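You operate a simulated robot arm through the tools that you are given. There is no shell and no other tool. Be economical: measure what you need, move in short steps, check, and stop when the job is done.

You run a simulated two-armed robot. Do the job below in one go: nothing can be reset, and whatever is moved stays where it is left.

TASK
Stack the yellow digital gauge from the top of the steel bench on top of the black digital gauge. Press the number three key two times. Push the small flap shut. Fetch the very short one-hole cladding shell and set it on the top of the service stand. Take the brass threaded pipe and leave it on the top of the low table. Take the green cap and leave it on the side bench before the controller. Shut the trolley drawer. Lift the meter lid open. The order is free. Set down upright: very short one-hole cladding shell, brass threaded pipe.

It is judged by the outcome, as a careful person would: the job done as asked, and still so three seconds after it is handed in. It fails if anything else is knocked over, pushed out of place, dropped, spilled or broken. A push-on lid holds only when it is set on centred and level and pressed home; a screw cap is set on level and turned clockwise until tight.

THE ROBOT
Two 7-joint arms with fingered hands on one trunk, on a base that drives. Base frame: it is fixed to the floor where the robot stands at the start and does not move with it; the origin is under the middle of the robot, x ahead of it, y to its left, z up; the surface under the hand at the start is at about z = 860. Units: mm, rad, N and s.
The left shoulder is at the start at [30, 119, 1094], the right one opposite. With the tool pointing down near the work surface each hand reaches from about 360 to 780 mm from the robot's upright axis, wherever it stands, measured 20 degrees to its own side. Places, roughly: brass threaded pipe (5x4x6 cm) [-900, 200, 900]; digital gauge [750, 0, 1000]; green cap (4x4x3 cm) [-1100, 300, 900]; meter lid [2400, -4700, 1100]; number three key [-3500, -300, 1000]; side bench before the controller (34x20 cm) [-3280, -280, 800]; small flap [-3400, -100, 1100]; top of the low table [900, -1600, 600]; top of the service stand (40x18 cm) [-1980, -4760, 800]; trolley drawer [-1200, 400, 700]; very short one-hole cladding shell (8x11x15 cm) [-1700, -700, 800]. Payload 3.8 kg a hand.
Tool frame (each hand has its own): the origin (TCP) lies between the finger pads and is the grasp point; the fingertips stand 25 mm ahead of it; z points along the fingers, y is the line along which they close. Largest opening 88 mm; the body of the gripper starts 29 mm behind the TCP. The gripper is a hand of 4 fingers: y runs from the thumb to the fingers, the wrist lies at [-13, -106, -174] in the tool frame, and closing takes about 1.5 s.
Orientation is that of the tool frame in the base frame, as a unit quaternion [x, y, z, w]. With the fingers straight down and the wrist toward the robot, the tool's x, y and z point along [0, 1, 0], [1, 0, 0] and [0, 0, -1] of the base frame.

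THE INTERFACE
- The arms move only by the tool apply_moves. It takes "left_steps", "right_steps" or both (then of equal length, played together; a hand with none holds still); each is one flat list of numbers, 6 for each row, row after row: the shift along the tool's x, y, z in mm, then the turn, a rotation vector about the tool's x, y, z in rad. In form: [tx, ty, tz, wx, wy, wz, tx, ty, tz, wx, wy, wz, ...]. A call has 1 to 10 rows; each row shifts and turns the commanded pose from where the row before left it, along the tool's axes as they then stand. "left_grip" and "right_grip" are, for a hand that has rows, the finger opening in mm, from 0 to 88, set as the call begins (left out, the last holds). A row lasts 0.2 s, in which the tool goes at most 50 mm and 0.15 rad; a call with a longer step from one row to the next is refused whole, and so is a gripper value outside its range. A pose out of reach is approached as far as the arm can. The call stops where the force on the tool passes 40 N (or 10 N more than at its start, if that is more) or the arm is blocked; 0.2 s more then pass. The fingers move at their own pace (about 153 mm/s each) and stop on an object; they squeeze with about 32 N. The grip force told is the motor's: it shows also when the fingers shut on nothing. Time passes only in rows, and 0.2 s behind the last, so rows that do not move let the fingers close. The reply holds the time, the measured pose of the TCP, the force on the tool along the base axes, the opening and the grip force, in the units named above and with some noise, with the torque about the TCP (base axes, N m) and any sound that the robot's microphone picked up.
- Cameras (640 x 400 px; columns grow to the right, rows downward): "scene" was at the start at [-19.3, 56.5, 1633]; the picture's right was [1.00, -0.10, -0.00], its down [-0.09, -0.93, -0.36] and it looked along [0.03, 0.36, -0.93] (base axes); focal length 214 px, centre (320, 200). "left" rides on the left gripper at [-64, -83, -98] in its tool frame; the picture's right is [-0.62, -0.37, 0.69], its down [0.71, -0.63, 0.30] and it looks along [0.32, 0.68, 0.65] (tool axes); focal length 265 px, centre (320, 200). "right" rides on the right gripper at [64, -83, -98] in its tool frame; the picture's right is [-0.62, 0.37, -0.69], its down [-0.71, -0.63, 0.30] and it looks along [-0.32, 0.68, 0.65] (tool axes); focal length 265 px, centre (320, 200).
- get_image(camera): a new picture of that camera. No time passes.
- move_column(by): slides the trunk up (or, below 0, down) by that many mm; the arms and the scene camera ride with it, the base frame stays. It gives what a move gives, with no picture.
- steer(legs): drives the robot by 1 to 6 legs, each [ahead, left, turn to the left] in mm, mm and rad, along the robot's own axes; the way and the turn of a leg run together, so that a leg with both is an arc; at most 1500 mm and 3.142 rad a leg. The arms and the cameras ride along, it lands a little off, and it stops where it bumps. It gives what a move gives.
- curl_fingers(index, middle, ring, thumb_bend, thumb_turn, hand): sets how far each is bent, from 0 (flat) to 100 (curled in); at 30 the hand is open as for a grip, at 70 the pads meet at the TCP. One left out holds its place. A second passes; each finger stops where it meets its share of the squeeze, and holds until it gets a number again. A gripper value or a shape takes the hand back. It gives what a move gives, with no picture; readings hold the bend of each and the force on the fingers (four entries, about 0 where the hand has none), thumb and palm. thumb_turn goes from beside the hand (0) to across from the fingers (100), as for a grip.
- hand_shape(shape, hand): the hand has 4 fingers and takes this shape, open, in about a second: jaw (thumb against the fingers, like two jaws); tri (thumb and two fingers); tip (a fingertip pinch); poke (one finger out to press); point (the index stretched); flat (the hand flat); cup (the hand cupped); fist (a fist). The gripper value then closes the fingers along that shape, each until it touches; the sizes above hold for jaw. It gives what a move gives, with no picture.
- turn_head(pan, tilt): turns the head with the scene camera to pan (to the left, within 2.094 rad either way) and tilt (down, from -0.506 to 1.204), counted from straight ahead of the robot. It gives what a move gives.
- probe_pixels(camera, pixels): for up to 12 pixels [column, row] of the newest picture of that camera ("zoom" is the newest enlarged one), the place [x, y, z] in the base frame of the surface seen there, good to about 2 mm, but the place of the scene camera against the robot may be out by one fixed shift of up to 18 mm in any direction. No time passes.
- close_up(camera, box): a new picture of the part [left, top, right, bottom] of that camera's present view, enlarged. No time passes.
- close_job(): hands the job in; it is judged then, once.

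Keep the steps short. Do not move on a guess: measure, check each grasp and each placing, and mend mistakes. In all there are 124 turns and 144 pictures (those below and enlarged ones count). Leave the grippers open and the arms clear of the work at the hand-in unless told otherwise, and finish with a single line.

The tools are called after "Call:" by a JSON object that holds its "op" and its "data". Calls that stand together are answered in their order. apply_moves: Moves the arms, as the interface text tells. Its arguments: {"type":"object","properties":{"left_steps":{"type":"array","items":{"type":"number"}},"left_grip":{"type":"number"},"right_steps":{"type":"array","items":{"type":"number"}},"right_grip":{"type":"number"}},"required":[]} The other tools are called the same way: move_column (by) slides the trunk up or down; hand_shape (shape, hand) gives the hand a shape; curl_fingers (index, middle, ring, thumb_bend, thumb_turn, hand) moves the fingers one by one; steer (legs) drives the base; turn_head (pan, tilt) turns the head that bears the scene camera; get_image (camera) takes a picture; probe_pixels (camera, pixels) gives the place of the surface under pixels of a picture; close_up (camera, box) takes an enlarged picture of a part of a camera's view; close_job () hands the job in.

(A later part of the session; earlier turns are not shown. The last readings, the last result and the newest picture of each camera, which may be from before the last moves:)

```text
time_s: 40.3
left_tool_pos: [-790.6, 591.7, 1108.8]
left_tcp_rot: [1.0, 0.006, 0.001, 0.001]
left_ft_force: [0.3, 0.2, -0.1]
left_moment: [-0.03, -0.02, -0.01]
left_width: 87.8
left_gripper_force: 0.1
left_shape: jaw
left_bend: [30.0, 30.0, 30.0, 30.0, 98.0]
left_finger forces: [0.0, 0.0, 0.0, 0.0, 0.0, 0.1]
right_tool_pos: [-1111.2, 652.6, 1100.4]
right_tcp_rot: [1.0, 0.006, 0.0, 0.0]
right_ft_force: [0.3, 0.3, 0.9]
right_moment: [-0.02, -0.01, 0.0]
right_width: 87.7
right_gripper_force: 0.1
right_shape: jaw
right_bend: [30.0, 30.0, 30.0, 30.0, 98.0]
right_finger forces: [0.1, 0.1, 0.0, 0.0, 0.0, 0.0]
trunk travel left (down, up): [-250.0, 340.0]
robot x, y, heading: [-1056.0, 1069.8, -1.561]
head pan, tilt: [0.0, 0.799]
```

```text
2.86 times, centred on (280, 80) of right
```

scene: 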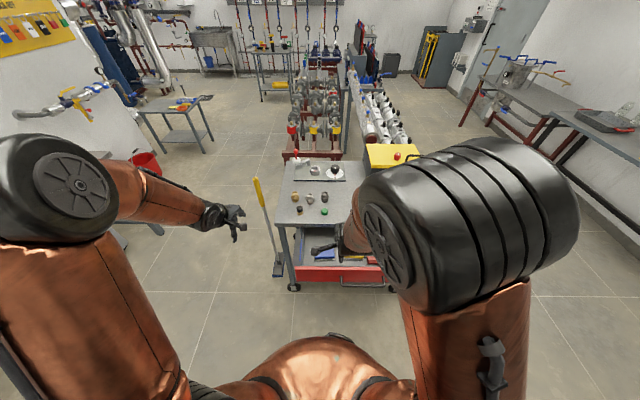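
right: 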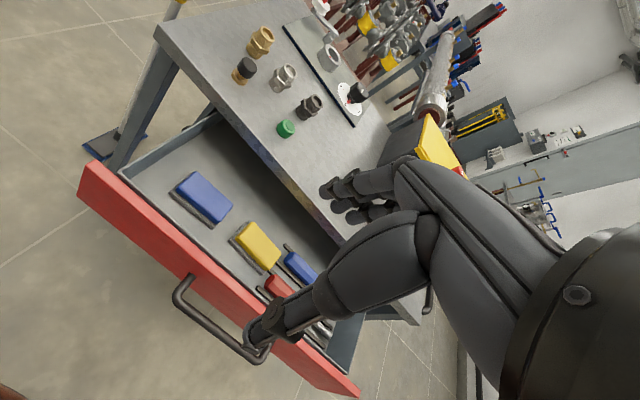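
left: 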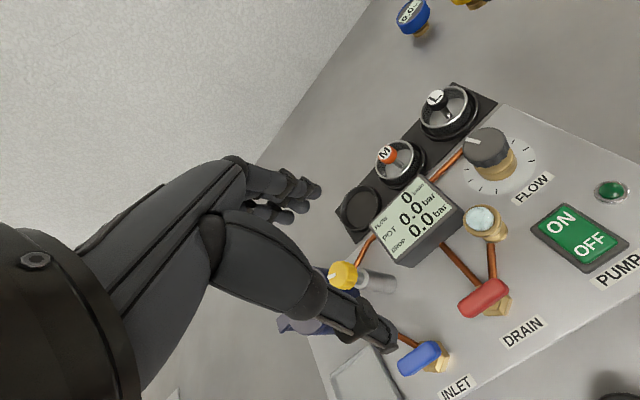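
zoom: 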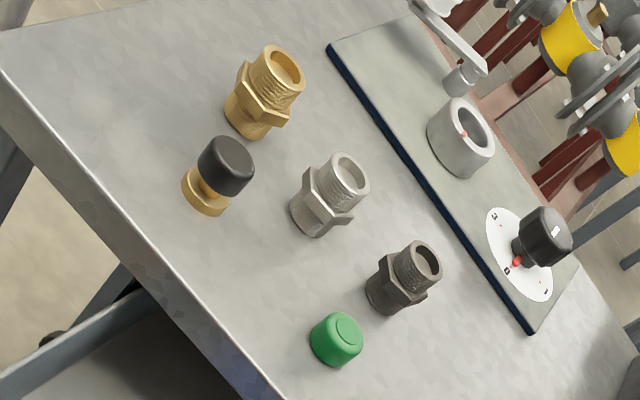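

Drawer front plane y≈603, top z≈817, handle centre x≈-1225. I'll close the right fingers, tilt them forward 57° and bring them before the panel just above the handle.

Call:
{"op": "apply_moves", "data": {"right_steps": [-16.3, 0, 0, -0.143, 0, 0, -16.3, 0, 0, -0.143, 0, 0, -16.3, 0, 0, -0.143, 0, 0, -16.3, 0, 0, -0.143, 0, 0, -16.3, 0, 0, -0.143, 0, 0, -16.3, 0, 0, -0.143, 0, 0, -16.3, 0, 0, -0.142, 0, 0, 0, -37.9, 24.3, 0, 0, 0, 0, -37.9, 24.3, 0, 0, 0, 0, -37.9, 24.3, 0, 0, 0], "right_grip": 0}}

Call:
{"op": "apply_moves", "data": {"right_steps": [0, -37.9, 24.3, 0, 0, 0, 0, -37.9, 24.3, 0, 0, 0, 0, -37.9, 24.3, 0, 0, 0, 0, -21, 13.5, 0, 0, 0, 0, 0, 0, 0, 0, 0]}}

Call:
{"op": "get_image", "data": {"camera": "right"}}

Call:
{"op": "get_image", "data": {"camera": "scene"}}

```text
time_s: 42.5
left_tool_pos: [-789.5, 593.2, 1108.7]
left_tcp_rot: [1.0, 0.005, 0.0, 0.0]
left_ft_force: [1.2, 0.9, 0.3]
left_moment: [-0.01, 0.0, 0.0]
left_width: 87.7
left_gripper_force: 0.1
left_shape: jaw
left_bend: [30.0, 30.0, 30.0, 30.0, 98.0]
left_finger forces: [0.0, 0.0, 0.0, 0.0, 0.1, 0.1]
right_tool_pos: [-1215.0, 612.1, 957.7]
right_tcp_rot: [0.878, 0.006, 0.003, 0.479]
right_ft_force: [0.0, 0.1, -0.8]
right_moment: [0.01, 0.03, 0.0]
right_width: 0.0
right_gripper_force: 32.4
right_shape: jaw
right_bend: [70.0, 70.0, 70.0, 41.0, 100.0]
right_finger forces: [0.0, 0.0, 0.0, 0.0, 0.0, 0.0]
right hand out of reach, approached as far as the arm can: row 3, 4, 5
trunk travel left (down, up): [-250.0, 340.0]
robot x, y, heading: [-1055.2, 1065.5, -1.559]
head pan, tilt: [0.0, 0.799]
```

```text
time_s: 43.4
left_tool_pos: [-790.1, 593.5, 1108.4]
left_tcp_rot: [1.0, 0.006, 0.0, -0.001]
left_ft_force: [-0.5, -0.7, 0.2]
left_moment: [0.02, 0.01, 0.01]
left_width: 88.0
left_gripper_force: 0.0
left_shape: jaw
left_bend: [30.0, 30.0, 30.0, 30.0, 98.0]
left_finger forces: [0.0, 0.0, 0.1, 0.0, 0.1, 0.1]
right_tool_pos: [-1217.0, 606.8, 829.9]
right_tcp_rot: [0.868, 0.008, 0.003, 0.497]
right_ft_force: [0.1, 1.9, 20.7]
right_moment: [-0.41, 0.29, -0.05]
right_width: 0.2
right_gripper_force: 32.5
right_shape: jaw
right_bend: [70.0, 70.0, 70.0, 46.0, 100.0]
right_finger forces: [4.3, 18.0, 6.4, 0.0, 0.0, 0.1]
trunk travel left (down, up): [-250.0, 340.0]
robot x, y, heading: [-1057.3, 1064.5, -1.56]
head pan, tilt: [0.0, 0.799]
stopped in row 4 (right hand): the force on the tool passed its limit at 44 N (the readings are from after the stop); the commanded pose is now the measured one
```

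```text
114 pictures are left
```

right: 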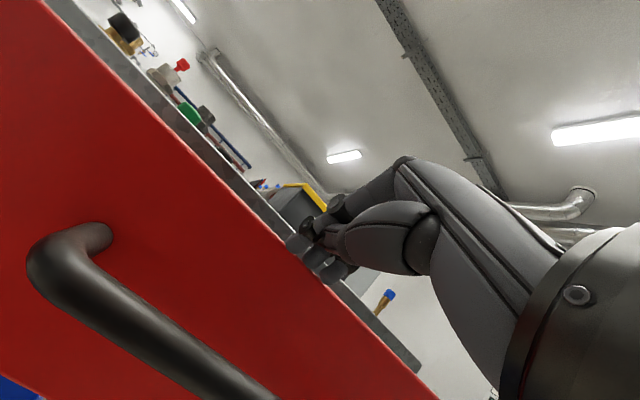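

```text
113 pictures are left
```

scene: 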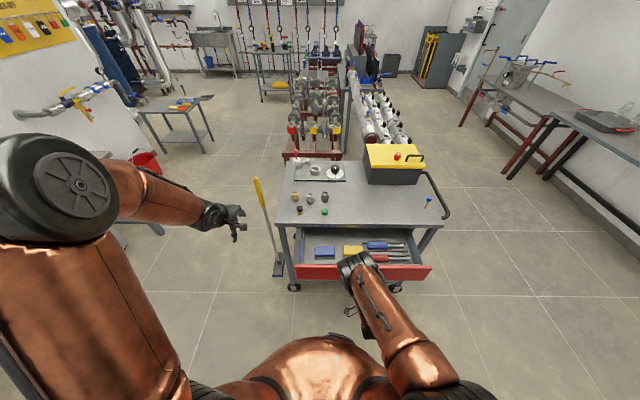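

The tips touched the panel's top edge (hand slid 45 mm forward). Up, back, then down again.

Call:
{"op": "apply_moves", "data": {"right_steps": [0, 25, -16, 0, 0, 0, 0, -16, -25, 0, 0, 0, 0, -16, -25, 0, 0, 0, 0, -25, 16, 0, 0, 0, 0, -22, 14, 0, 0, 0, 0, 0, 0, 0, 0, 0]}}

Call:
{"op": "get_image", "data": {"camera": "right"}}

```text
time_s: 44.8
left_tool_pos: [-789.7, 591.3, 1108.0]
left_tcp_rot: [1.0, 0.006, 0.0, 0.0]
left_ft_force: [-0.6, -0.6, -0.2]
left_moment: [-0.05, 0.01, 0.0]
left_width: 87.4
left_gripper_force: 0.0
left_shape: jaw
left_bend: [30.0, 30.0, 30.0, 30.0, 98.0]
left_finger forces: [0.0, 0.0, 0.0, 0.1, 0.0, 0.0]
right_tool_pos: [-1209.4, 634.3, 812.5]
right_tcp_rot: [0.872, 0.006, 0.002, 0.49]
right_ft_force: [-0.5, 0.5, 0.0]
right_moment: [0.03, 0.0, -0.04]
right_width: 0.1
right_gripper_force: 32.1
right_shape: jaw
right_bend: [70.0, 70.0, 70.0, 73.0, 100.0]
right_finger forces: [0.1, 0.0, 0.1, 0.1, 0.0, 0.0]
right hand out of reach, approached as far as the arm can: row 3, 4, 5
trunk travel left (down, up): [-250.0, 340.0]
robot x, y, heading: [-1056.3, 1072.3, -1.554]
head pan, tilt: [0.0, 0.799]
```

```text
112 pictures are left
```

right: 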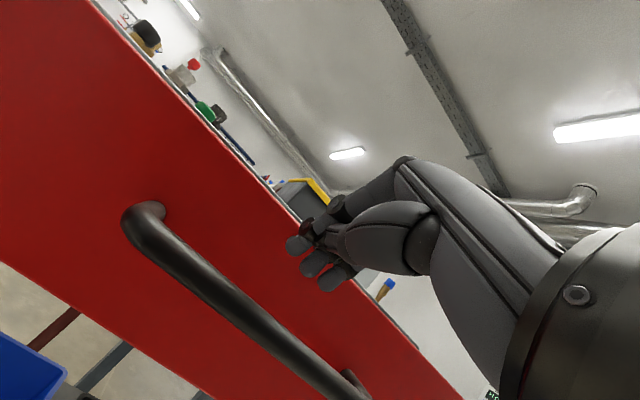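

Tips now face the panel. Push in -y.

Call:
{"op": "apply_moves", "data": {"right_steps": [0, 8, 12.5, 0, 0, 0, 0, 10.4, 17, 0, 0, 0, 0, 10.4, 17, 0, 0, 0, 0, 10.4, 17, 0, 0, 0, 0, 10.4, 17, 0, 0, 0, 0, 10.4, 17, 0, 0, 0, 0, 10.4, 17, 0, 0, 0]}}

Call:
{"op": "get_image", "data": {"camera": "scene"}}

```text
time_s: 46.4
left_tool_pos: [-790.0, 592.3, 1108.4]
left_tcp_rot: [1.0, 0.006, -0.001, 0.001]
left_ft_force: [0.2, -1.3, -0.7]
left_moment: [0.02, -0.01, 0.01]
left_width: 87.6
left_gripper_force: 0.0
left_shape: jaw
left_bend: [30.0, 30.0, 30.0, 30.0, 98.0]
left_finger forces: [0.0, 0.1, 0.1, 0.0, 0.0, 0.1]
right_tool_pos: [-1207.3, 498.7, 814.9]
right_tcp_rot: [0.87, 0.007, 0.002, 0.494]
right_ft_force: [0.4, 0.6, 0.1]
right_moment: [0.03, -0.02, 0.01]
right_width: 0.1
right_gripper_force: 31.9
right_shape: jaw
right_bend: [70.0, 70.0, 70.0, 73.0, 100.0]
right_finger forces: [0.0, 0.0, 0.1, 0.1, 0.0, 0.0]
trunk travel left (down, up): [-250.0, 340.0]
robot x, y, heading: [-1053.2, 1070.6, -1.56]
head pan, tilt: [0.0, 0.799]
```

```text
111 pictures are left
```

scene: 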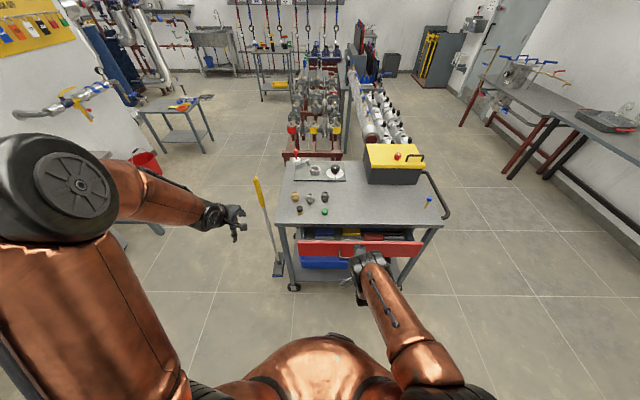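

Drawer follows. Keep pushing until it stops.

Call:
{"op": "apply_moves", "data": {"right_steps": [0, 10.4, 17, 0, 0, 0, 0, 10.4, 17, 0, 0, 0, 0, 10.4, 17, 0, 0, 0, 0, 10.4, 17, 0, 0, 0, 0, 10.4, 17, 0, 0, 0, 0, 10.4, 17, 0, 0, 0]}}

Call:
{"op": "get_image", "data": {"camera": "right"}}

Call:
{"op": "get_image", "data": {"camera": "scene"}}

```text
time_s: 47.6
left_tool_pos: [-790.7, 594.6, 1109.8]
left_tcp_rot: [1.0, 0.005, 0.0, 0.001]
left_ft_force: [1.4, -0.3, 0.6]
left_moment: [0.04, 0.01, -0.01]
left_width: 87.5
left_gripper_force: 0.1
left_shape: jaw
left_bend: [30.0, 30.0, 30.0, 30.0, 98.0]
left_finger forces: [0.0, 0.0, 0.0, 0.0, 0.1, 0.0]
right_tool_pos: [-1207.7, 410.6, 811.3]
right_tcp_rot: [0.87, 0.007, 0.004, 0.492]
right_ft_force: [-0.4, 20.7, 9.6]
right_moment: [-0.29, -0.08, -0.05]
right_width: 0.0
right_gripper_force: 32.0
right_shape: jaw
right_bend: [70.0, 70.0, 70.0, 75.0, 100.0]
right_finger forces: [0.0, 0.1, 0.1, 0.0, 53.7, 0.0]
trunk travel left (down, up): [-250.0, 340.0]
robot x, y, heading: [-1057.0, 1066.0, -1.561]
head pan, tilt: [0.0, 0.799]
stopped in row 5 (right hand): the force on the tool passed its limit at 51 N (the readings are from after the stop); the commanded pose is now the measured one
```

```text
110 pictures are left
```

right: 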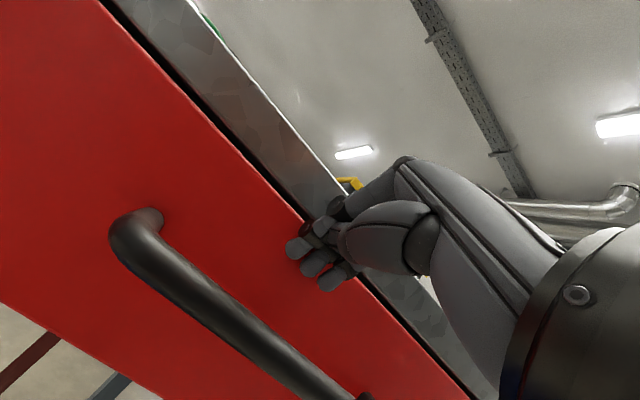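

```text
109 pictures are left
```

scene: 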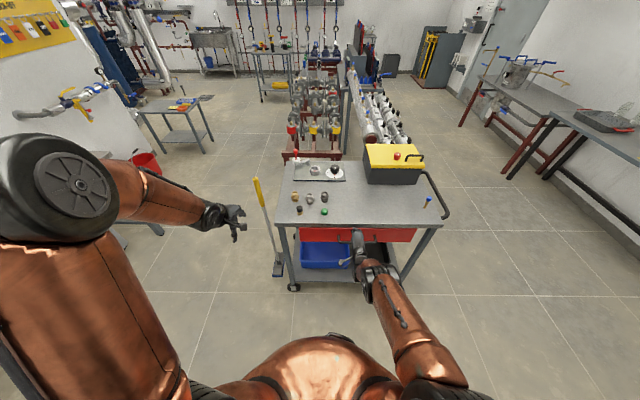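

Call:
{"op": "probe_pixels", "data": {"camera": "right", "pixels": [[100, 60], [150, 130], [240, 100], [210, 60], [200, 120], [360, 240], [340, 300], [240, 300]]}}

Call:
{"op": "close_up", "data": {"camera": "right", "box": [60, 0, 400, 220]}}

```text
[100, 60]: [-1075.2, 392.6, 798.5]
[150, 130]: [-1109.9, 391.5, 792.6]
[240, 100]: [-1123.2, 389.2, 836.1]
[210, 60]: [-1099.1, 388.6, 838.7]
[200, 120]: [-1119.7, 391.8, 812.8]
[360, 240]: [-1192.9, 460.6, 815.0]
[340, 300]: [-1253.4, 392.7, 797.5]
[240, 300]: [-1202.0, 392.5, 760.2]
```

```text
1.82 times, centred on (230, 110) of right
```

zoom: 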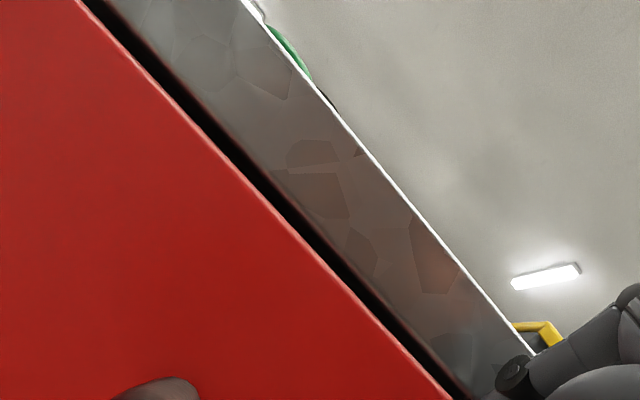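

Panel flush with the apron (392 vs 389): shut. Back off the hand, turn it down again and raise it.

Call:
{"op": "apply_moves", "data": {"right_steps": [0, -24, -39, 0, 0, 0, 0, -24, -39, 0, 0, 0, 0, 30, -30, 0.146, 0, 0, 0, 25, -35, 0.146, 0, 0, 0, 20, -38, 0.146, 0, 0, 0, 15, -40, 0.146, 0, 0, 0, 10, -42, 0.146, 0, 0, 0, 5, -42, 0.146, 0, 0, 0, 0, -42, 0.148, 0, 0], "right_grip": 88}}

Call:
{"op": "get_image", "data": {"camera": "scene"}}

```text
time_s: 49.6
left_tool_pos: [-789.8, 592.7, 1109.1]
left_tcp_rot: [1.0, 0.005, -0.001, 0.0]
left_ft_force: [0.3, -0.9, -0.3]
left_moment: [-0.04, -0.04, 0.02]
left_width: 87.6
left_gripper_force: 0.0
left_shape: jaw
left_bend: [30.0, 30.0, 30.0, 30.0, 98.0]
left_finger forces: [0.0, 0.0, 0.0, 0.0, 0.1, 0.0]
right_tool_pos: [-1208.3, 565.6, 1103.1]
right_tcp_rot: [1.0, 0.007, 0.0, 0.002]
right_ft_force: [-1.0, 0.9, -0.1]
right_moment: [0.01, 0.0, 0.01]
right_width: 87.9
right_gripper_force: 0.1
right_shape: jaw
right_bend: [30.0, 30.0, 30.0, 30.0, 98.0]
right_finger forces: [0.1, 0.0, 0.1, 0.0, 0.0, 0.1]
trunk travel left (down, up): [-250.0, 340.0]
robot x, y, heading: [-1055.8, 1066.3, -1.561]
head pan, tilt: [0.0, 0.799]
```

```text
107 pictures are left
```

scene: 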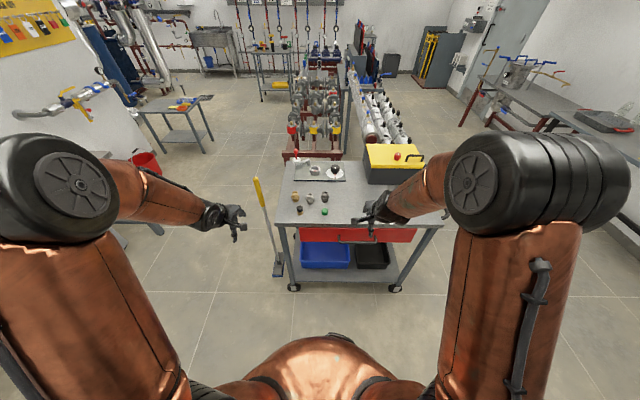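

Call:
{"op": "probe_pixels", "data": {"camera": "scene", "pixels": [[257, 180], [263, 205], [270, 230], [278, 265], [400, 178], [425, 172], [304, 182], [322, 197]]}}

```text
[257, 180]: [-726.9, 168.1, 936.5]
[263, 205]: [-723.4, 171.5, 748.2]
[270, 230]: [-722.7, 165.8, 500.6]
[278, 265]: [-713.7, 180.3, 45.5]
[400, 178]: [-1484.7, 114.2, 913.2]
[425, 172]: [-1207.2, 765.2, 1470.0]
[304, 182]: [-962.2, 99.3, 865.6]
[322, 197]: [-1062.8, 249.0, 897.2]
```

Call:
{"op": "steer", "data": {"legs": [[290, 0, 0]]}}

Call:
{"op": "get_image", "data": {"camera": "left"}}

Call:
{"op": "get_image", "data": {"camera": "right"}}

```text
time_s: 51.6
left_tool_pos: [-789.0, 301.3, 1108.4]
left_tcp_rot: [1.0, 0.005, 0.0, -0.001]
left_ft_force: [0.3, 0.1, 0.1]
left_moment: [0.04, -0.01, 0.03]
left_width: 87.6
left_gripper_force: 0.0
left_shape: jaw
left_bend: [30.0, 30.0, 30.0, 30.0, 98.0]
left_finger forces: [0.0, 0.1, 0.1, 0.0, 0.0, 0.1]
right_tool_pos: [-1206.1, 275.1, 1100.7]
right_tcp_rot: [1.0, 0.006, 0.0, 0.001]
right_ft_force: [0.0, 0.6, 0.0]
right_moment: [-0.03, 0.02, 0.0]
right_width: 87.8
right_gripper_force: 0.0
right_shape: jaw
right_bend: [30.0, 30.0, 30.0, 30.0, 98.0]
right_finger forces: [0.0, 0.1, 0.1, 0.0, 0.0, 0.1]
trunk travel left (down, up): [-250.0, 340.0]
robot x, y, heading: [-1053.5, 781.4, -1.559]
head pan, tilt: [0.0, 0.799]
```

```text
106 pictures are left
```

left: 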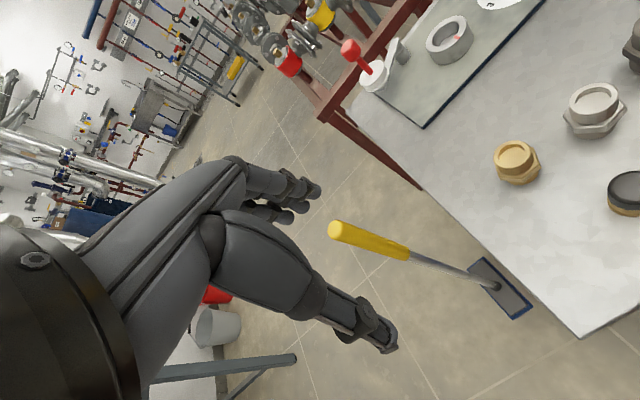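

```text
105 pictures are left
```

right: 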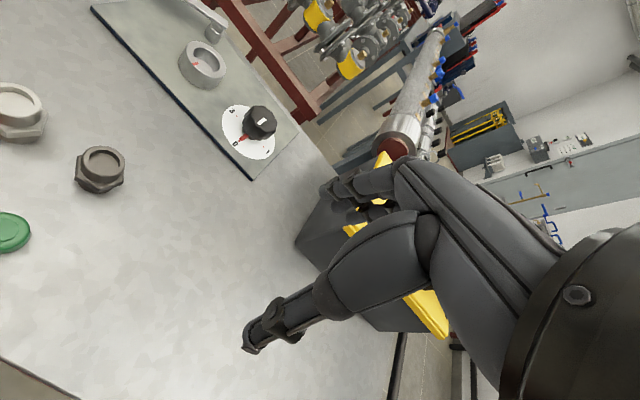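

Call:
{"op": "close_up", "data": {"camera": "left", "box": [470, 120, 570, 200]}}

Call:
{"op": "probe_pixels", "data": {"camera": "left", "pixels": [[515, 155], [500, 155], [530, 155], [514, 145], [514, 168], [510, 182], [530, 178], [540, 160], [590, 105], [570, 130], [630, 190]]}}

Call:
{"op": "probe_pixels", "data": {"camera": "right", "pixels": [[8, 230], [25, 232], [3, 213], [10, 248], [100, 165], [15, 100], [30, 225]]}}

```text
5.00 times, centred on (520, 160) of left
```

zoom: 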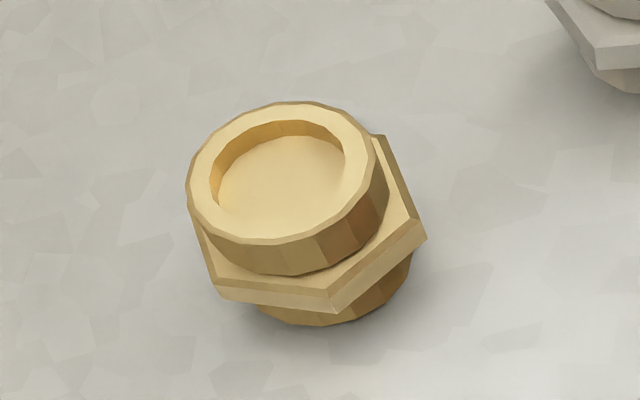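

```text
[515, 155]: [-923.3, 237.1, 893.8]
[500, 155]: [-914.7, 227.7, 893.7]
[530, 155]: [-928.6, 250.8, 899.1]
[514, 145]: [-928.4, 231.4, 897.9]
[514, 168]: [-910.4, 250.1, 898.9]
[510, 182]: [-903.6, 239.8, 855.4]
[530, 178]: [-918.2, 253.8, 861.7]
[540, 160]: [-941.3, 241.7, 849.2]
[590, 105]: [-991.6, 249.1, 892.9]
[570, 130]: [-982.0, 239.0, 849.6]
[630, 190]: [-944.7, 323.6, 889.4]
```

```text
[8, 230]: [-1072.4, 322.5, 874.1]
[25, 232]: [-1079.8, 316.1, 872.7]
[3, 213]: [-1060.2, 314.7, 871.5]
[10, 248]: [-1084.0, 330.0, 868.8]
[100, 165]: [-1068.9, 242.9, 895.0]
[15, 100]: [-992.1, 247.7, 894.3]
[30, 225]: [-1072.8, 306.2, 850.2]
```

Pipe centre ≈ (-920,239), top 899, deck ≈ 847. Left hand goes above it, yawed 0.5 rad so the thumb avoids the black-capped valve.

Call:
{"op": "apply_moves", "data": {"left_steps": [-33, 15.5, 0, 0, 0, 0, -33, 15.5, 0, 0, 0, 0, -33, 15.5, 0, 0, 0, 0, -32, 15.5, 0, 0, 0, 0, 0, 0, 40, 0, 0, 0.125, 0, 0, 40, 0, 0, 0.125, 0, 0, 40, 0, 0, 0.125, 0, 0, 40, 0, 0, 0.125, 0, 0, 0, 0, 0, 0], "left_grip": 70}}

Call:
{"op": "get_image", "data": {"camera": "left"}}

```text
time_s: 53.6
left_tool_pos: [-920.3, 238.2, 948.6]
left_tcp_rot: [0.97, -0.244, 0.0, 0.0]
left_ft_force: [-0.8, -0.1, 0.5]
left_moment: [0.02, 0.0, -0.01]
left_width: 70.0
left_gripper_force: 0.1
left_shape: jaw
left_bend: [27.0, 34.0, 31.0, 49.0, 99.0]
left_finger forces: [0.0, 0.0, 0.0, 0.0, 0.0, 0.0]
right_tool_pos: [-1208.0, 276.2, 1101.5]
right_tcp_rot: [1.0, 0.006, 0.0, 0.002]
right_ft_force: [0.9, 0.3, -0.9]
right_moment: [0.0, -0.01, 0.03]
right_width: 87.7
right_gripper_force: 0.1
right_shape: jaw
right_bend: [30.0, 30.0, 30.0, 30.0, 98.0]
right_finger forces: [0.0, 0.0, 0.0, 0.0, 0.0, 0.1]
trunk travel left (down, up): [-250.0, 340.0]
robot x, y, heading: [-1049.0, 783.5, -1.559]
head pan, tilt: [0.0, 0.799]
```

```text
103 pictures are left
```

left: 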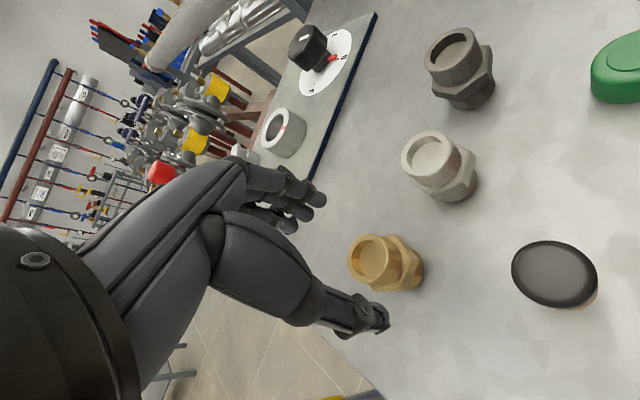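

Call:
{"op": "probe_pixels", "data": {"camera": "left", "pixels": [[370, 260], [352, 262], [388, 252], [370, 240], [372, 283], [420, 270], [400, 290], [415, 245]]}}

Call:
{"op": "close_up", "data": {"camera": "left", "box": [320, 210, 460, 330]}}

```text
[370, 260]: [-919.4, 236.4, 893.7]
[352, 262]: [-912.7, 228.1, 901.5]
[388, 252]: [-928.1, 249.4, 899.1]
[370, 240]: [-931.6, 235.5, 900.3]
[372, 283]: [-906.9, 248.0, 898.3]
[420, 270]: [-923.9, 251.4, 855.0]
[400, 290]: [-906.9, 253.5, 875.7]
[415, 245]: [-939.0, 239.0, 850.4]
```

```text
3.33 times, centred on (390, 270) of left
```

zoom: 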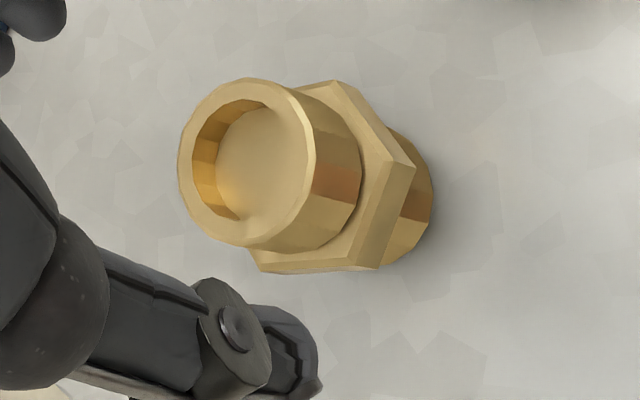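

Centred. Descend 68 mm and close.

Call:
{"op": "apply_moves", "data": {"left_steps": [0, 0, 30, 0, 0, 0, 0, 0, 25, 0, 0, 0, 0, 0, 13, 0, 0, 0, 0, 0, 0, 0, 0, 0]}}

Call:
{"op": "apply_moves", "data": {"left_steps": [0, 0, 0, 0, 0, 0, 0, 0, 0, 0, 0, 0, 0, 0, 0, 0, 0, 0, 0, 0, 0, 0, 0, 0, 0, 0, 0, 0, 0, 0, 0, 0, 0, 0, 0, 0, 0, 0, 0, 0, 0, 0], "left_grip": 10}}

Call:
{"op": "get_image", "data": {"camera": "left"}}

```text
time_s: 54.6
left_tool_pos: [-917.8, 239.4, 880.1]
left_tcp_rot: [0.97, -0.243, 0.001, 0.0]
left_ft_force: [0.6, -0.8, -0.1]
left_moment: [0.01, 0.0, 0.03]
left_width: 70.1
left_gripper_force: 0.1
left_shape: jaw
left_bend: [27.0, 34.0, 31.0, 49.0, 99.0]
left_finger forces: [0.1, 0.1, 0.0, 0.0, 0.0, 0.1]
right_tool_pos: [-1207.2, 275.0, 1101.5]
right_tcp_rot: [1.0, 0.006, 0.0, 0.001]
right_ft_force: [0.3, -0.1, 0.6]
right_moment: [0.01, 0.0, -0.01]
right_width: 87.8
right_gripper_force: 0.1
right_shape: jaw
right_bend: [30.0, 30.0, 30.0, 30.0, 98.0]
right_finger forces: [0.0, 0.0, 0.0, 0.1, 0.0, 0.0]
trunk travel left (down, up): [-250.0, 340.0]
robot x, y, heading: [-1051.4, 779.3, -1.561]
head pan, tilt: [0.0, 0.799]
```

```text
time_s: 56.2
left_tool_pos: [-919.4, 239.3, 880.9]
left_tcp_rot: [0.97, -0.243, 0.0, -0.001]
left_ft_force: [0.5, -0.2, 0.6]
left_moment: [-0.02, 0.01, 0.0]
left_width: 25.2
left_gripper_force: 32.1
left_shape: jaw
left_bend: [74.0, 54.0, 60.0, 75.0, 100.0]
left_finger forces: [19.4, 8.4, 0.0, 0.0, 27.6, 0.0]
right_tool_pos: [-1208.1, 276.3, 1100.5]
right_tcp_rot: [1.0, 0.006, 0.0, 0.001]
right_ft_force: [-0.3, 0.6, 0.3]
right_moment: [0.01, -0.03, 0.01]
right_width: 87.6
right_gripper_force: 0.1
right_shape: jaw
right_bend: [30.0, 30.0, 30.0, 30.0, 98.0]
right_finger forces: [0.1, 0.0, 0.0, 0.0, 0.0, 0.0]
trunk travel left (down, up): [-250.0, 340.0]
robot x, y, heading: [-1056.8, 783.2, -1.556]
head pan, tilt: [0.0, 0.799]
```

```text
101 pictures are left
```

left: 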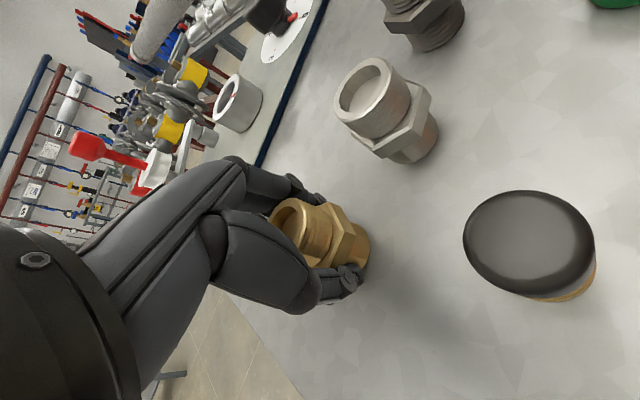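

Gripped. Lift it out to the side; then bring the right hand over to the cap.

Call:
{"op": "apply_moves", "data": {"left_steps": [0, 0, -30, 0, 0, 0, 0, 0, -45, 0, 0, 0, 0, 0, -45, 0, 0, 0, 0, 0, -45, 0, 0, 0, 38, -20.5, 0, 0, 0, 0, 38, -20.5, 0, 0, 0, 0, 38, -20.5, 0, 0, 0, 0, 0, 0, 0, 0, 0, 0, 0, 0, 0, 0, 0, 0, 0, 0, 0, 0, 0, 0], "right_steps": [0, 0, 0, 0, 0, 0, 0, 0, 0, 0, 0, 0, 0, 0, 0, 0, 0, 0, 0, 0, 0, 0, 0, 0, 0, 0, 0, 0, 0, 0, 0, 0, 0, 0, 0, 0, 44, -15, 0, 0, 0, 0, 44, -15, 0, 0, 0, 0, 46, -17, 0, 0, 0, 0, 0, 0, 40, 0, 0, 0.1], "right_grip": 65}}

Call:
{"op": "get_image", "data": {"camera": "left"}}

Call:
{"op": "get_image", "data": {"camera": "right"}}

```text
time_s: 58.4
left_tool_pos: [-790.1, 238.4, 1044.1]
left_tcp_rot: [0.97, -0.243, 0.0, -0.001]
left_ft_force: [0.5, -0.5, -0.9]
left_moment: [-0.01, 0.02, -0.01]
left_width: 25.5
left_gripper_force: 31.8
left_shape: jaw
left_bend: [74.0, 54.0, 60.0, 75.0, 100.0]
left_finger forces: [19.4, 8.5, 0.0, 0.0, 27.5, 0.0]
right_tool_pos: [-1074.5, 322.0, 1060.7]
right_tcp_rot: [0.999, -0.045, 0.0, 0.001]
right_ft_force: [0.9, -0.5, 0.2]
right_moment: [0.01, 0.02, 0.0]
right_width: 65.4
right_gripper_force: 0.1
right_shape: jaw
right_bend: [27.0, 36.0, 33.0, 55.0, 99.0]
right_finger forces: [0.0, 0.0, 0.0, 0.1, 0.1, 0.0]
trunk travel left (down, up): [-250.0, 340.0]
robot x, y, heading: [-1053.2, 777.1, -1.56]
head pan, tilt: [0.0, 0.799]
```

```text
100 pictures are left
```

left: 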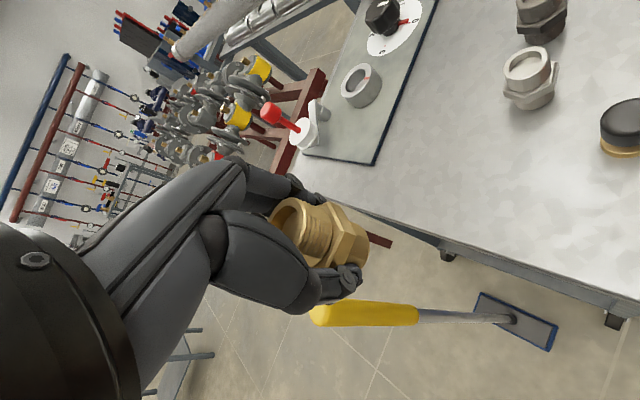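

```text
99 pictures are left
```

right: 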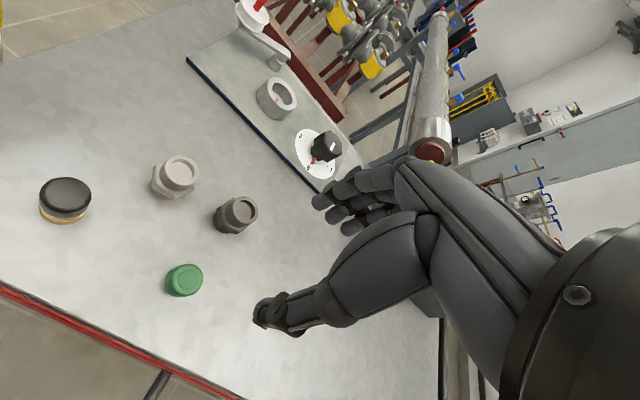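

Call:
{"op": "probe_pixels", "data": {"camera": "right", "pixels": [[186, 277], [175, 275], [198, 277], [186, 268], [185, 288], [238, 205], [170, 300]]}}

Call:
{"op": "apply_moves", "data": {"right_steps": [0, 0, 35, 0, 0, 0.1, 0, 0, 35, 0, 0, 0.1, 0, 0, 35, 0, 0, 0.1, 0, 0, 30, 0, 0, 0.1, 0, 0, 0, 0, 0, 0]}}

Call:
{"op": "get_image", "data": {"camera": "right"}}

```text
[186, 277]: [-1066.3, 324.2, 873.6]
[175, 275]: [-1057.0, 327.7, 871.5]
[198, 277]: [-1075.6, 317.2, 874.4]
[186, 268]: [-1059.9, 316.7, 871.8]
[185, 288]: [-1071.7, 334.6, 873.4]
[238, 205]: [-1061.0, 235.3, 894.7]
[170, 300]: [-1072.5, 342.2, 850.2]
```

```text
time_s: 59.6
left_tool_pos: [-789.8, 239.4, 1045.6]
left_tcp_rot: [0.97, -0.242, 0.0, -0.001]
left_ft_force: [-0.1, 0.2, -1.1]
left_moment: [0.01, -0.01, 0.03]
left_width: 25.2
left_gripper_force: 31.7
left_shape: jaw
left_bend: [74.0, 54.0, 60.0, 75.0, 100.0]
left_finger forces: [19.5, 8.4, 0.0, 0.0, 27.4, 0.1]
right_tool_pos: [-1073.9, 324.6, 927.3]
right_tcp_rot: [0.97, -0.241, 0.001, 0.001]
right_ft_force: [1.1, -0.3, 0.2]
right_moment: [0.01, 0.03, 0.04]
right_width: 65.5
right_gripper_force: 0.1
right_shape: jaw
right_bend: [27.0, 36.0, 33.0, 55.0, 99.0]
right_finger forces: [0.0, 0.1, 0.0, 0.0, 0.1, 0.2]
trunk travel left (down, up): [-250.0, 340.0]
robot x, y, heading: [-1053.7, 777.8, -1.562]
head pan, tilt: [0.0, 0.799]
```

```text
98 pictures are left
```

right: 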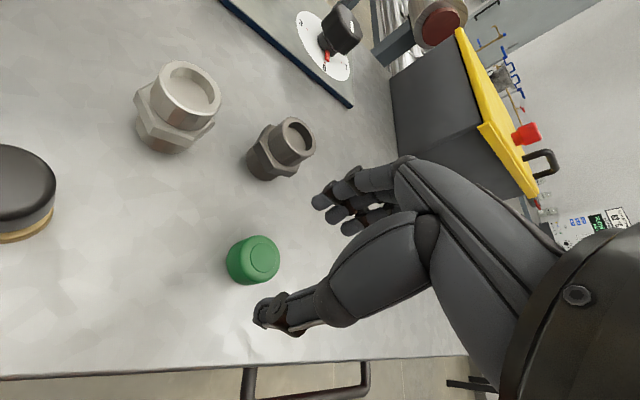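

Call:
{"op": "probe_pixels", "data": {"camera": "right", "pixels": [[258, 258], [243, 255], [276, 260], [257, 239], [258, 280], [258, 285]]}}

```text
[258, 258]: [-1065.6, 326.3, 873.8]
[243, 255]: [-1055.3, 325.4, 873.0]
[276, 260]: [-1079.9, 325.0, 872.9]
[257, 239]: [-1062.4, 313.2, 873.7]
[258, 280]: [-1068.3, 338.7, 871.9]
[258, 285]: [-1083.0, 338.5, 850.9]
```

Call:
{"op": "apply_moves", "data": {"right_steps": [6.1, -5.5, 25, 0, 0, 0, 0, 0, 20, 0, 0, 0, 0, 0, 5, 0, 0, 0, 0, 0, 0, 0, 0, 0]}}

Call:
{"op": "get_image", "data": {"camera": "right"}}

```text
time_s: 60.6
left_tool_pos: [-789.4, 239.4, 1046.0]
left_tcp_rot: [0.97, -0.242, 0.0, 0.0]
left_ft_force: [0.2, -0.1, -2.2]
left_moment: [-0.03, 0.0, 0.01]
left_width: 25.3
left_gripper_force: 32.0
left_shape: jaw
left_bend: [74.0, 54.0, 60.0, 75.0, 100.0]
left_finger forces: [19.4, 8.4, 0.1, 0.1, 27.5, 0.0]
right_tool_pos: [-1065.3, 326.1, 876.4]
right_tcp_rot: [0.97, -0.241, 0.001, 0.001]
right_ft_force: [0.0, -0.2, 0.2]
right_moment: [0.01, -0.03, -0.02]
right_width: 65.6
right_gripper_force: 0.1
right_shape: jaw
right_bend: [27.0, 36.0, 33.0, 55.0, 99.0]
right_finger forces: [0.0, 0.1, 0.0, 0.0, 0.0, 0.1]
trunk travel left (down, up): [-250.0, 340.0]
robot x, y, heading: [-1050.3, 777.5, -1.562]
head pan, tilt: [0.0, 0.799]
```

```text
97 pictures are left
```

right: 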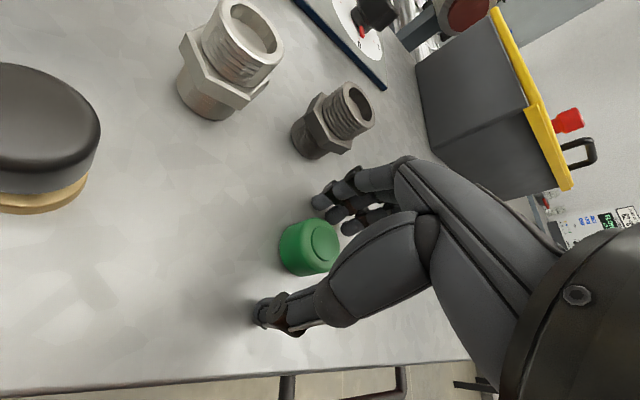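

Cap lies between the fingers. Close, then lift.

Call:
{"op": "apply_moves", "data": {"right_steps": [0, 0, 0, 0, 0, 0, 0, 0, 0, 0, 0, 0, 0, 0, 0, 0, 0, 0, 0, 0, 0, 0, 0, 0, 0, 0, 0, 0, 0, 0, 0, 0, 0, 0, 0, 0, 0, 0, 0, 0, 0, 0], "right_grip": 10}}

Call:
{"op": "apply_moves", "data": {"right_steps": [0, 0, -20, 0, 0, 0, 0, 0, -40, 0, 0, 0, 0, 0, -45, 0, 0, 0, 0, 0, -45, 0, 0, 0, 0, 0, -40, 0, 0, 0, 0, 0, 0, 0, 0, 0]}}

Call:
{"op": "get_image", "data": {"camera": "right"}}

```text
time_s: 62.2
left_tool_pos: [-790.3, 240.1, 1044.9]
left_tcp_rot: [0.97, -0.244, 0.0, 0.001]
left_ft_force: [-0.1, -0.2, -1.8]
left_moment: [0.0, -0.01, -0.05]
left_width: 25.3
left_gripper_force: 31.9
left_shape: jaw
left_bend: [74.0, 54.0, 60.0, 75.0, 100.0]
left_finger forces: [19.3, 8.4, 0.0, 0.1, 27.4, 0.0]
right_tool_pos: [-1065.4, 326.3, 877.4]
right_tcp_rot: [0.971, -0.241, -0.001, 0.001]
right_ft_force: [-0.4, 0.0, 0.8]
right_moment: [-0.01, 0.02, 0.01]
right_width: 22.6
right_gripper_force: 32.2
right_shape: jaw
right_bend: [73.0, 55.0, 62.0, 74.0, 100.0]
right_finger forces: [16.8, 11.7, 0.0, 0.0, 27.9, 0.0]
trunk travel left (down, up): [-250.0, 340.0]
robot x, y, heading: [-1053.0, 779.7, -1.56]
head pan, tilt: [0.0, 0.799]
```

```text
time_s: 63.6
left_tool_pos: [-791.3, 239.4, 1044.4]
left_tcp_rot: [0.97, -0.243, 0.0, 0.001]
left_ft_force: [-0.5, 0.1, -0.9]
left_moment: [0.02, 0.01, 0.0]
left_width: 25.0
left_gripper_force: 32.1
left_shape: jaw
left_bend: [74.0, 54.0, 60.0, 75.0, 100.0]
left_finger forces: [19.4, 8.4, 0.0, 0.0, 27.5, 0.0]
right_tool_pos: [-1065.1, 326.5, 1066.9]
right_tcp_rot: [0.97, -0.242, 0.0, 0.001]
right_ft_force: [0.3, 0.3, -0.2]
right_moment: [0.0, -0.03, 0.01]
right_width: 22.2
right_gripper_force: 32.3
right_shape: jaw
right_bend: [73.0, 54.0, 62.0, 75.0, 100.0]
right_finger forces: [16.8, 11.8, 0.0, 0.0, 27.7, 0.0]
trunk travel left (down, up): [-250.0, 340.0]
robot x, y, heading: [-1052.1, 779.9, -1.557]
head pan, tilt: [0.0, 0.799]
```

```text
96 pictures are left
```

right: 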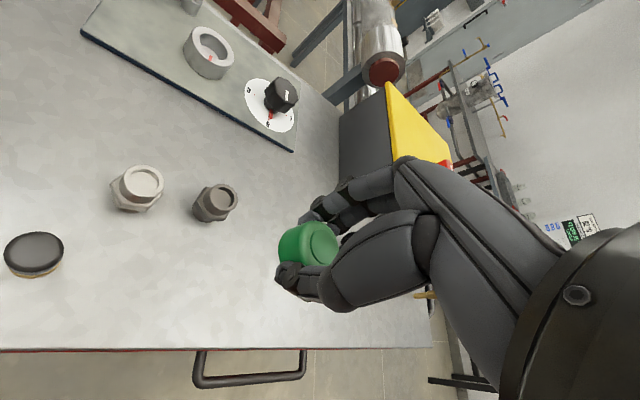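

Both parts are held. Now drive toward the controller: back off, turn to -x, go along the passage.

Call:
{"op": "steer", "data": {"legs": [[-300, 0, 0], [0, 0, -1.58], [1200, 0, 0], [0, 700, 0]]}}

Call:
{"op": "turn_head", "data": {"pan": 0.3, "tilt": 0.5}}

Call:
{"op": "get_image", "data": {"camera": "scene"}}

```text
time_s: 78.6
left_tool_pos: [-2793.1, 110.7, 1045.7]
left_tcp_rot: [-0.515, 0.857, 0.0, 0.0]
left_ft_force: [0.4, 0.4, -1.3]
left_moment: [0.01, 0.01, 0.01]
left_width: 25.2
left_gripper_force: 31.6
left_shape: jaw
left_bend: [74.0, 54.0, 60.0, 75.0, 100.0]
left_finger forces: [19.4, 8.5, 0.1, 0.1, 27.4, 0.1]
right_tool_pos: [-2706.4, 386.0, 1065.7]
right_tcp_rot: [-0.516, 0.856, 0.001, -0.001]
right_ft_force: [0.5, 0.2, -0.2]
right_moment: [-0.01, -0.01, -0.01]
right_width: 22.3
right_gripper_force: 31.8
right_shape: jaw
right_bend: [73.0, 54.0, 62.0, 75.0, 100.0]
right_finger forces: [16.9, 11.6, 0.0, 0.0, 27.4, 0.0]
trunk travel left (down, up): [-250.0, 340.0]
robot x, y, heading: [-2258.4, 375.4, -3.129]
head pan, tilt: [0.0, 0.799]
```

```text
time_s: 79.4
left_tool_pos: [-2793.2, 111.2, 1045.9]
left_tcp_rot: [-0.515, 0.857, 0.001, 0.0]
left_ft_force: [0.6, -0.2, -1.4]
left_moment: [0.01, -0.01, 0.04]
left_width: 25.3
left_gripper_force: 31.8
left_shape: jaw
left_bend: [74.0, 54.0, 60.0, 75.0, 100.0]
left_finger forces: [19.4, 8.6, 0.0, 0.1, 27.5, 0.0]
right_tool_pos: [-2707.9, 387.0, 1066.8]
right_tcp_rot: [-0.517, 0.856, 0.001, -0.001]
right_ft_force: [-0.8, -0.9, -0.7]
right_moment: [-0.02, -0.01, -0.02]
right_width: 22.2
right_gripper_force: 32.4
right_shape: jaw
right_bend: [73.0, 54.0, 62.0, 75.0, 100.0]
right_finger forces: [16.9, 11.6, 0.1, 0.0, 27.6, 0.0]
trunk travel left (down, up): [-250.0, 340.0]
robot x, y, heading: [-2253.0, 378.4, -3.129]
head pan, tilt: [0.3, 0.499]
```

```text
95 pictures are left
```

scene: 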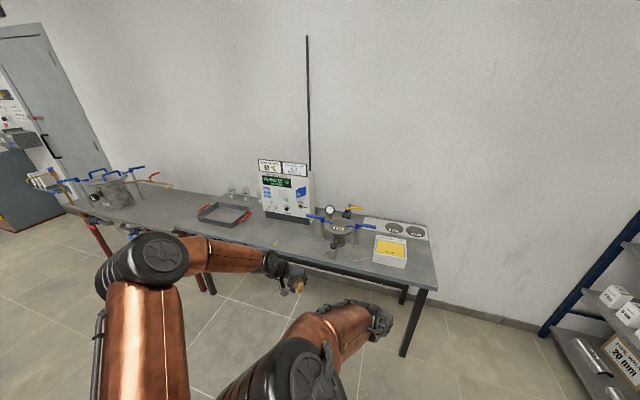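

Call:
{"op": "close_up", "data": {"camera": "scene", "box": [170, 150, 370, 280]}}

Call:
{"op": "probe_pixels", "data": {"camera": "scene", "pixels": [[285, 200], [300, 190], [245, 245], [320, 262], [433, 290], [285, 230], [222, 215], [350, 205], [330, 235], [180, 232]]}}

```text
3.08 times, centred on (270, 215) of scene
```

zoom: 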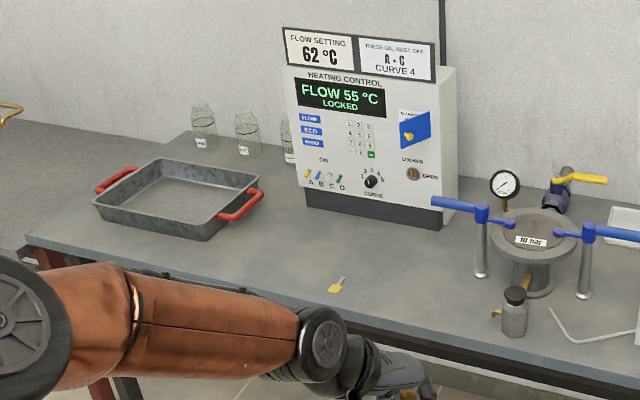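

```text
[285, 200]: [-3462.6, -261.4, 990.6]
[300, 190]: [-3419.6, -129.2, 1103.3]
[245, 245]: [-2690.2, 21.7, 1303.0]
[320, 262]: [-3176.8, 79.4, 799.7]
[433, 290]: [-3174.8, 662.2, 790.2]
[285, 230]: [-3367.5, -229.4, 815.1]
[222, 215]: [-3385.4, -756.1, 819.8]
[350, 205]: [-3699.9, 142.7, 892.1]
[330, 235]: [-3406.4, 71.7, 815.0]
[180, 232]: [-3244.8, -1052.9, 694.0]
```

Call:
{"op": "steer", "data": {"legs": [[350, 0, 0], [0, 775, 0], [230, 0, 0]]}}

Call:
{"op": "turn_head", "data": {"pan": -0.15, "tilt": 0.8}}

Call:
{"op": "get_image", "data": {"camera": "scene"}}

Call:
{"op": "get_image", "data": {"camera": "right"}}

```text
time_s: 86.8
left_tool_pos: [-3363.8, -668.7, 1043.8]
left_tcp_rot: [-0.514, 0.858, -0.001, 0.0]
left_ft_force: [-0.7, -0.8, -1.0]
left_moment: [0.0, 0.01, -0.01]
left_width: 25.3
left_gripper_force: 32.1
left_shape: jaw
left_bend: [74.0, 54.0, 60.0, 75.0, 100.0]
left_finger forces: [19.4, 8.5, 0.0, 0.1, 27.4, 0.1]
right_tool_pos: [-3278.2, -392.9, 1066.0]
right_tcp_rot: [-0.516, 0.857, 0.001, -0.001]
right_ft_force: [0.4, -0.3, 0.3]
right_moment: [0.02, 0.01, -0.03]
right_width: 22.0
right_gripper_force: 31.5
right_shape: jaw
right_bend: [73.0, 54.0, 62.0, 75.0, 100.0]
right_finger forces: [16.9, 11.7, 0.0, 0.0, 27.4, 0.0]
trunk travel left (down, up): [-250.0, 340.0]
robot x, y, heading: [-2822.0, -407.5, -3.135]
head pan, tilt: [0.3, 0.499]
```

```text
time_s: 87.7
left_tool_pos: [-3363.1, -667.8, 1046.2]
left_tcp_rot: [-0.514, 0.858, 0.0, 0.0]
left_ft_force: [-0.1, 0.4, -1.3]
left_moment: [-0.04, 0.02, 0.01]
left_width: 25.3
left_gripper_force: 32.2
left_shape: jaw
left_bend: [74.0, 54.0, 60.0, 75.0, 100.0]
left_finger forces: [19.5, 8.5, 0.1, 0.0, 27.3, 0.0]
right_tool_pos: [-3276.2, -393.7, 1066.7]
right_tcp_rot: [-0.516, 0.856, 0.0, -0.002]
right_ft_force: [-0.4, 1.1, -1.3]
right_moment: [-0.03, 0.03, 0.02]
right_width: 21.9
right_gripper_force: 32.1
right_shape: jaw
right_bend: [73.0, 54.0, 62.0, 75.0, 100.0]
right_finger forces: [17.0, 11.7, 0.1, 0.1, 27.5, 0.0]
trunk travel left (down, up): [-250.0, 340.0]
robot x, y, heading: [-2822.8, -406.3, -3.133]
head pan, tilt: [-0.15, 0.799]
```

```text
93 pictures are left
```

scene: 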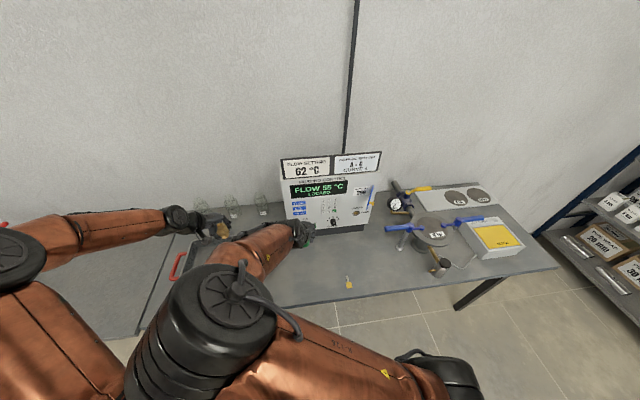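

```text
92 pictures are left
```

right: 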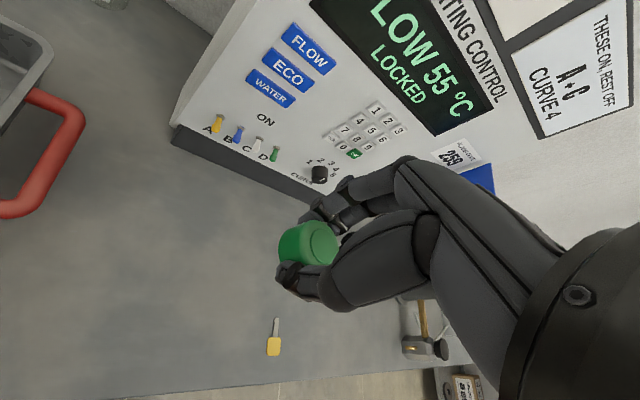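

Call:
{"op": "probe_pixels", "data": {"camera": "right", "pixels": [[273, 345], [275, 322], [75, 150], [150, 250], [200, 300], [290, 240], [360, 140], [384, 110], [400, 130], [376, 112], [275, 155], [340, 157]]}}

Call:
{"op": "close_up", "data": {"camera": "right", "box": [320, 80, 440, 180]}}

Call:
{"op": "apply_moves", "data": {"right_steps": [0, 0, 45, 0, 0, 0, 0, 0, 45, 0, 0, 0, 0, 0, 45, 0, 0, 0, 0, 0, 45, 0, 0, 0, 0, 0, 25, 0, 0, 0, 0, 0, 0, 0, 0, 0]}}

Call:
{"op": "get_image", "data": {"camera": "right"}}

```text
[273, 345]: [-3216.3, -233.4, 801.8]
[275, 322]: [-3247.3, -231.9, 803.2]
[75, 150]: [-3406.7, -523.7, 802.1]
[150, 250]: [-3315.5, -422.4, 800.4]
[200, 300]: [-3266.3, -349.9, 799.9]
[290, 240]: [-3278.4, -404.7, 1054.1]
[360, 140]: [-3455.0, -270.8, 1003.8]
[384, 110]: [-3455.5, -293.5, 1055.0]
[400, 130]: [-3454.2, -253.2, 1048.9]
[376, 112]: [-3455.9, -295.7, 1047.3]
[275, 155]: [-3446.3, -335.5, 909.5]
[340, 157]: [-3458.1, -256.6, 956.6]
```

```text
4.00 times, centred on (380, 130) of right
```

zoom: 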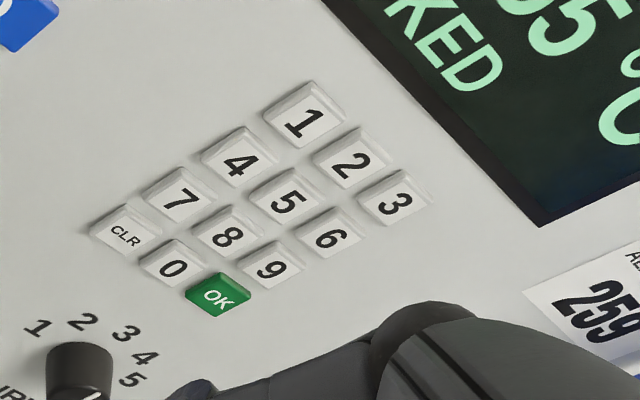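

```text
time_s: 89.1
left_tool_pos: [-3363.0, -668.5, 1045.3]
left_tcp_rot: [-0.515, 0.857, -0.001, 0.0]
left_ft_force: [1.5, -0.6, -0.4]
left_moment: [-0.01, 0.01, -0.01]
left_width: 25.1
left_gripper_force: 32.0
left_shape: jaw
left_bend: [74.0, 54.0, 60.0, 75.0, 100.0]
left_finger forces: [19.4, 8.5, 0.0, 0.1, 27.3, 0.0]
right_tool_pos: [-3277.2, -393.0, 861.0]
right_tcp_rot: [-0.515, 0.857, 0.0, -0.002]
right_ft_force: [-0.3, -0.2, 0.0]
right_moment: [0.05, 0.03, -0.01]
right_width: 22.0
right_gripper_force: 32.0
right_shape: jaw
right_bend: [73.0, 54.0, 62.0, 75.0, 100.0]
right_finger forces: [16.8, 11.9, 0.0, 0.0, 27.4, 0.1]
trunk travel left (down, up): [-250.0, 340.0]
robot x, y, heading: [-2827.9, -408.2, -3.127]
head pan, tilt: [-0.15, 0.799]
```

```text
90 pictures are left
```

right: 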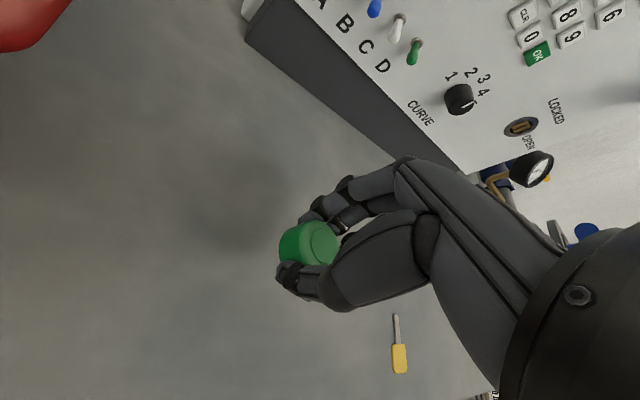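

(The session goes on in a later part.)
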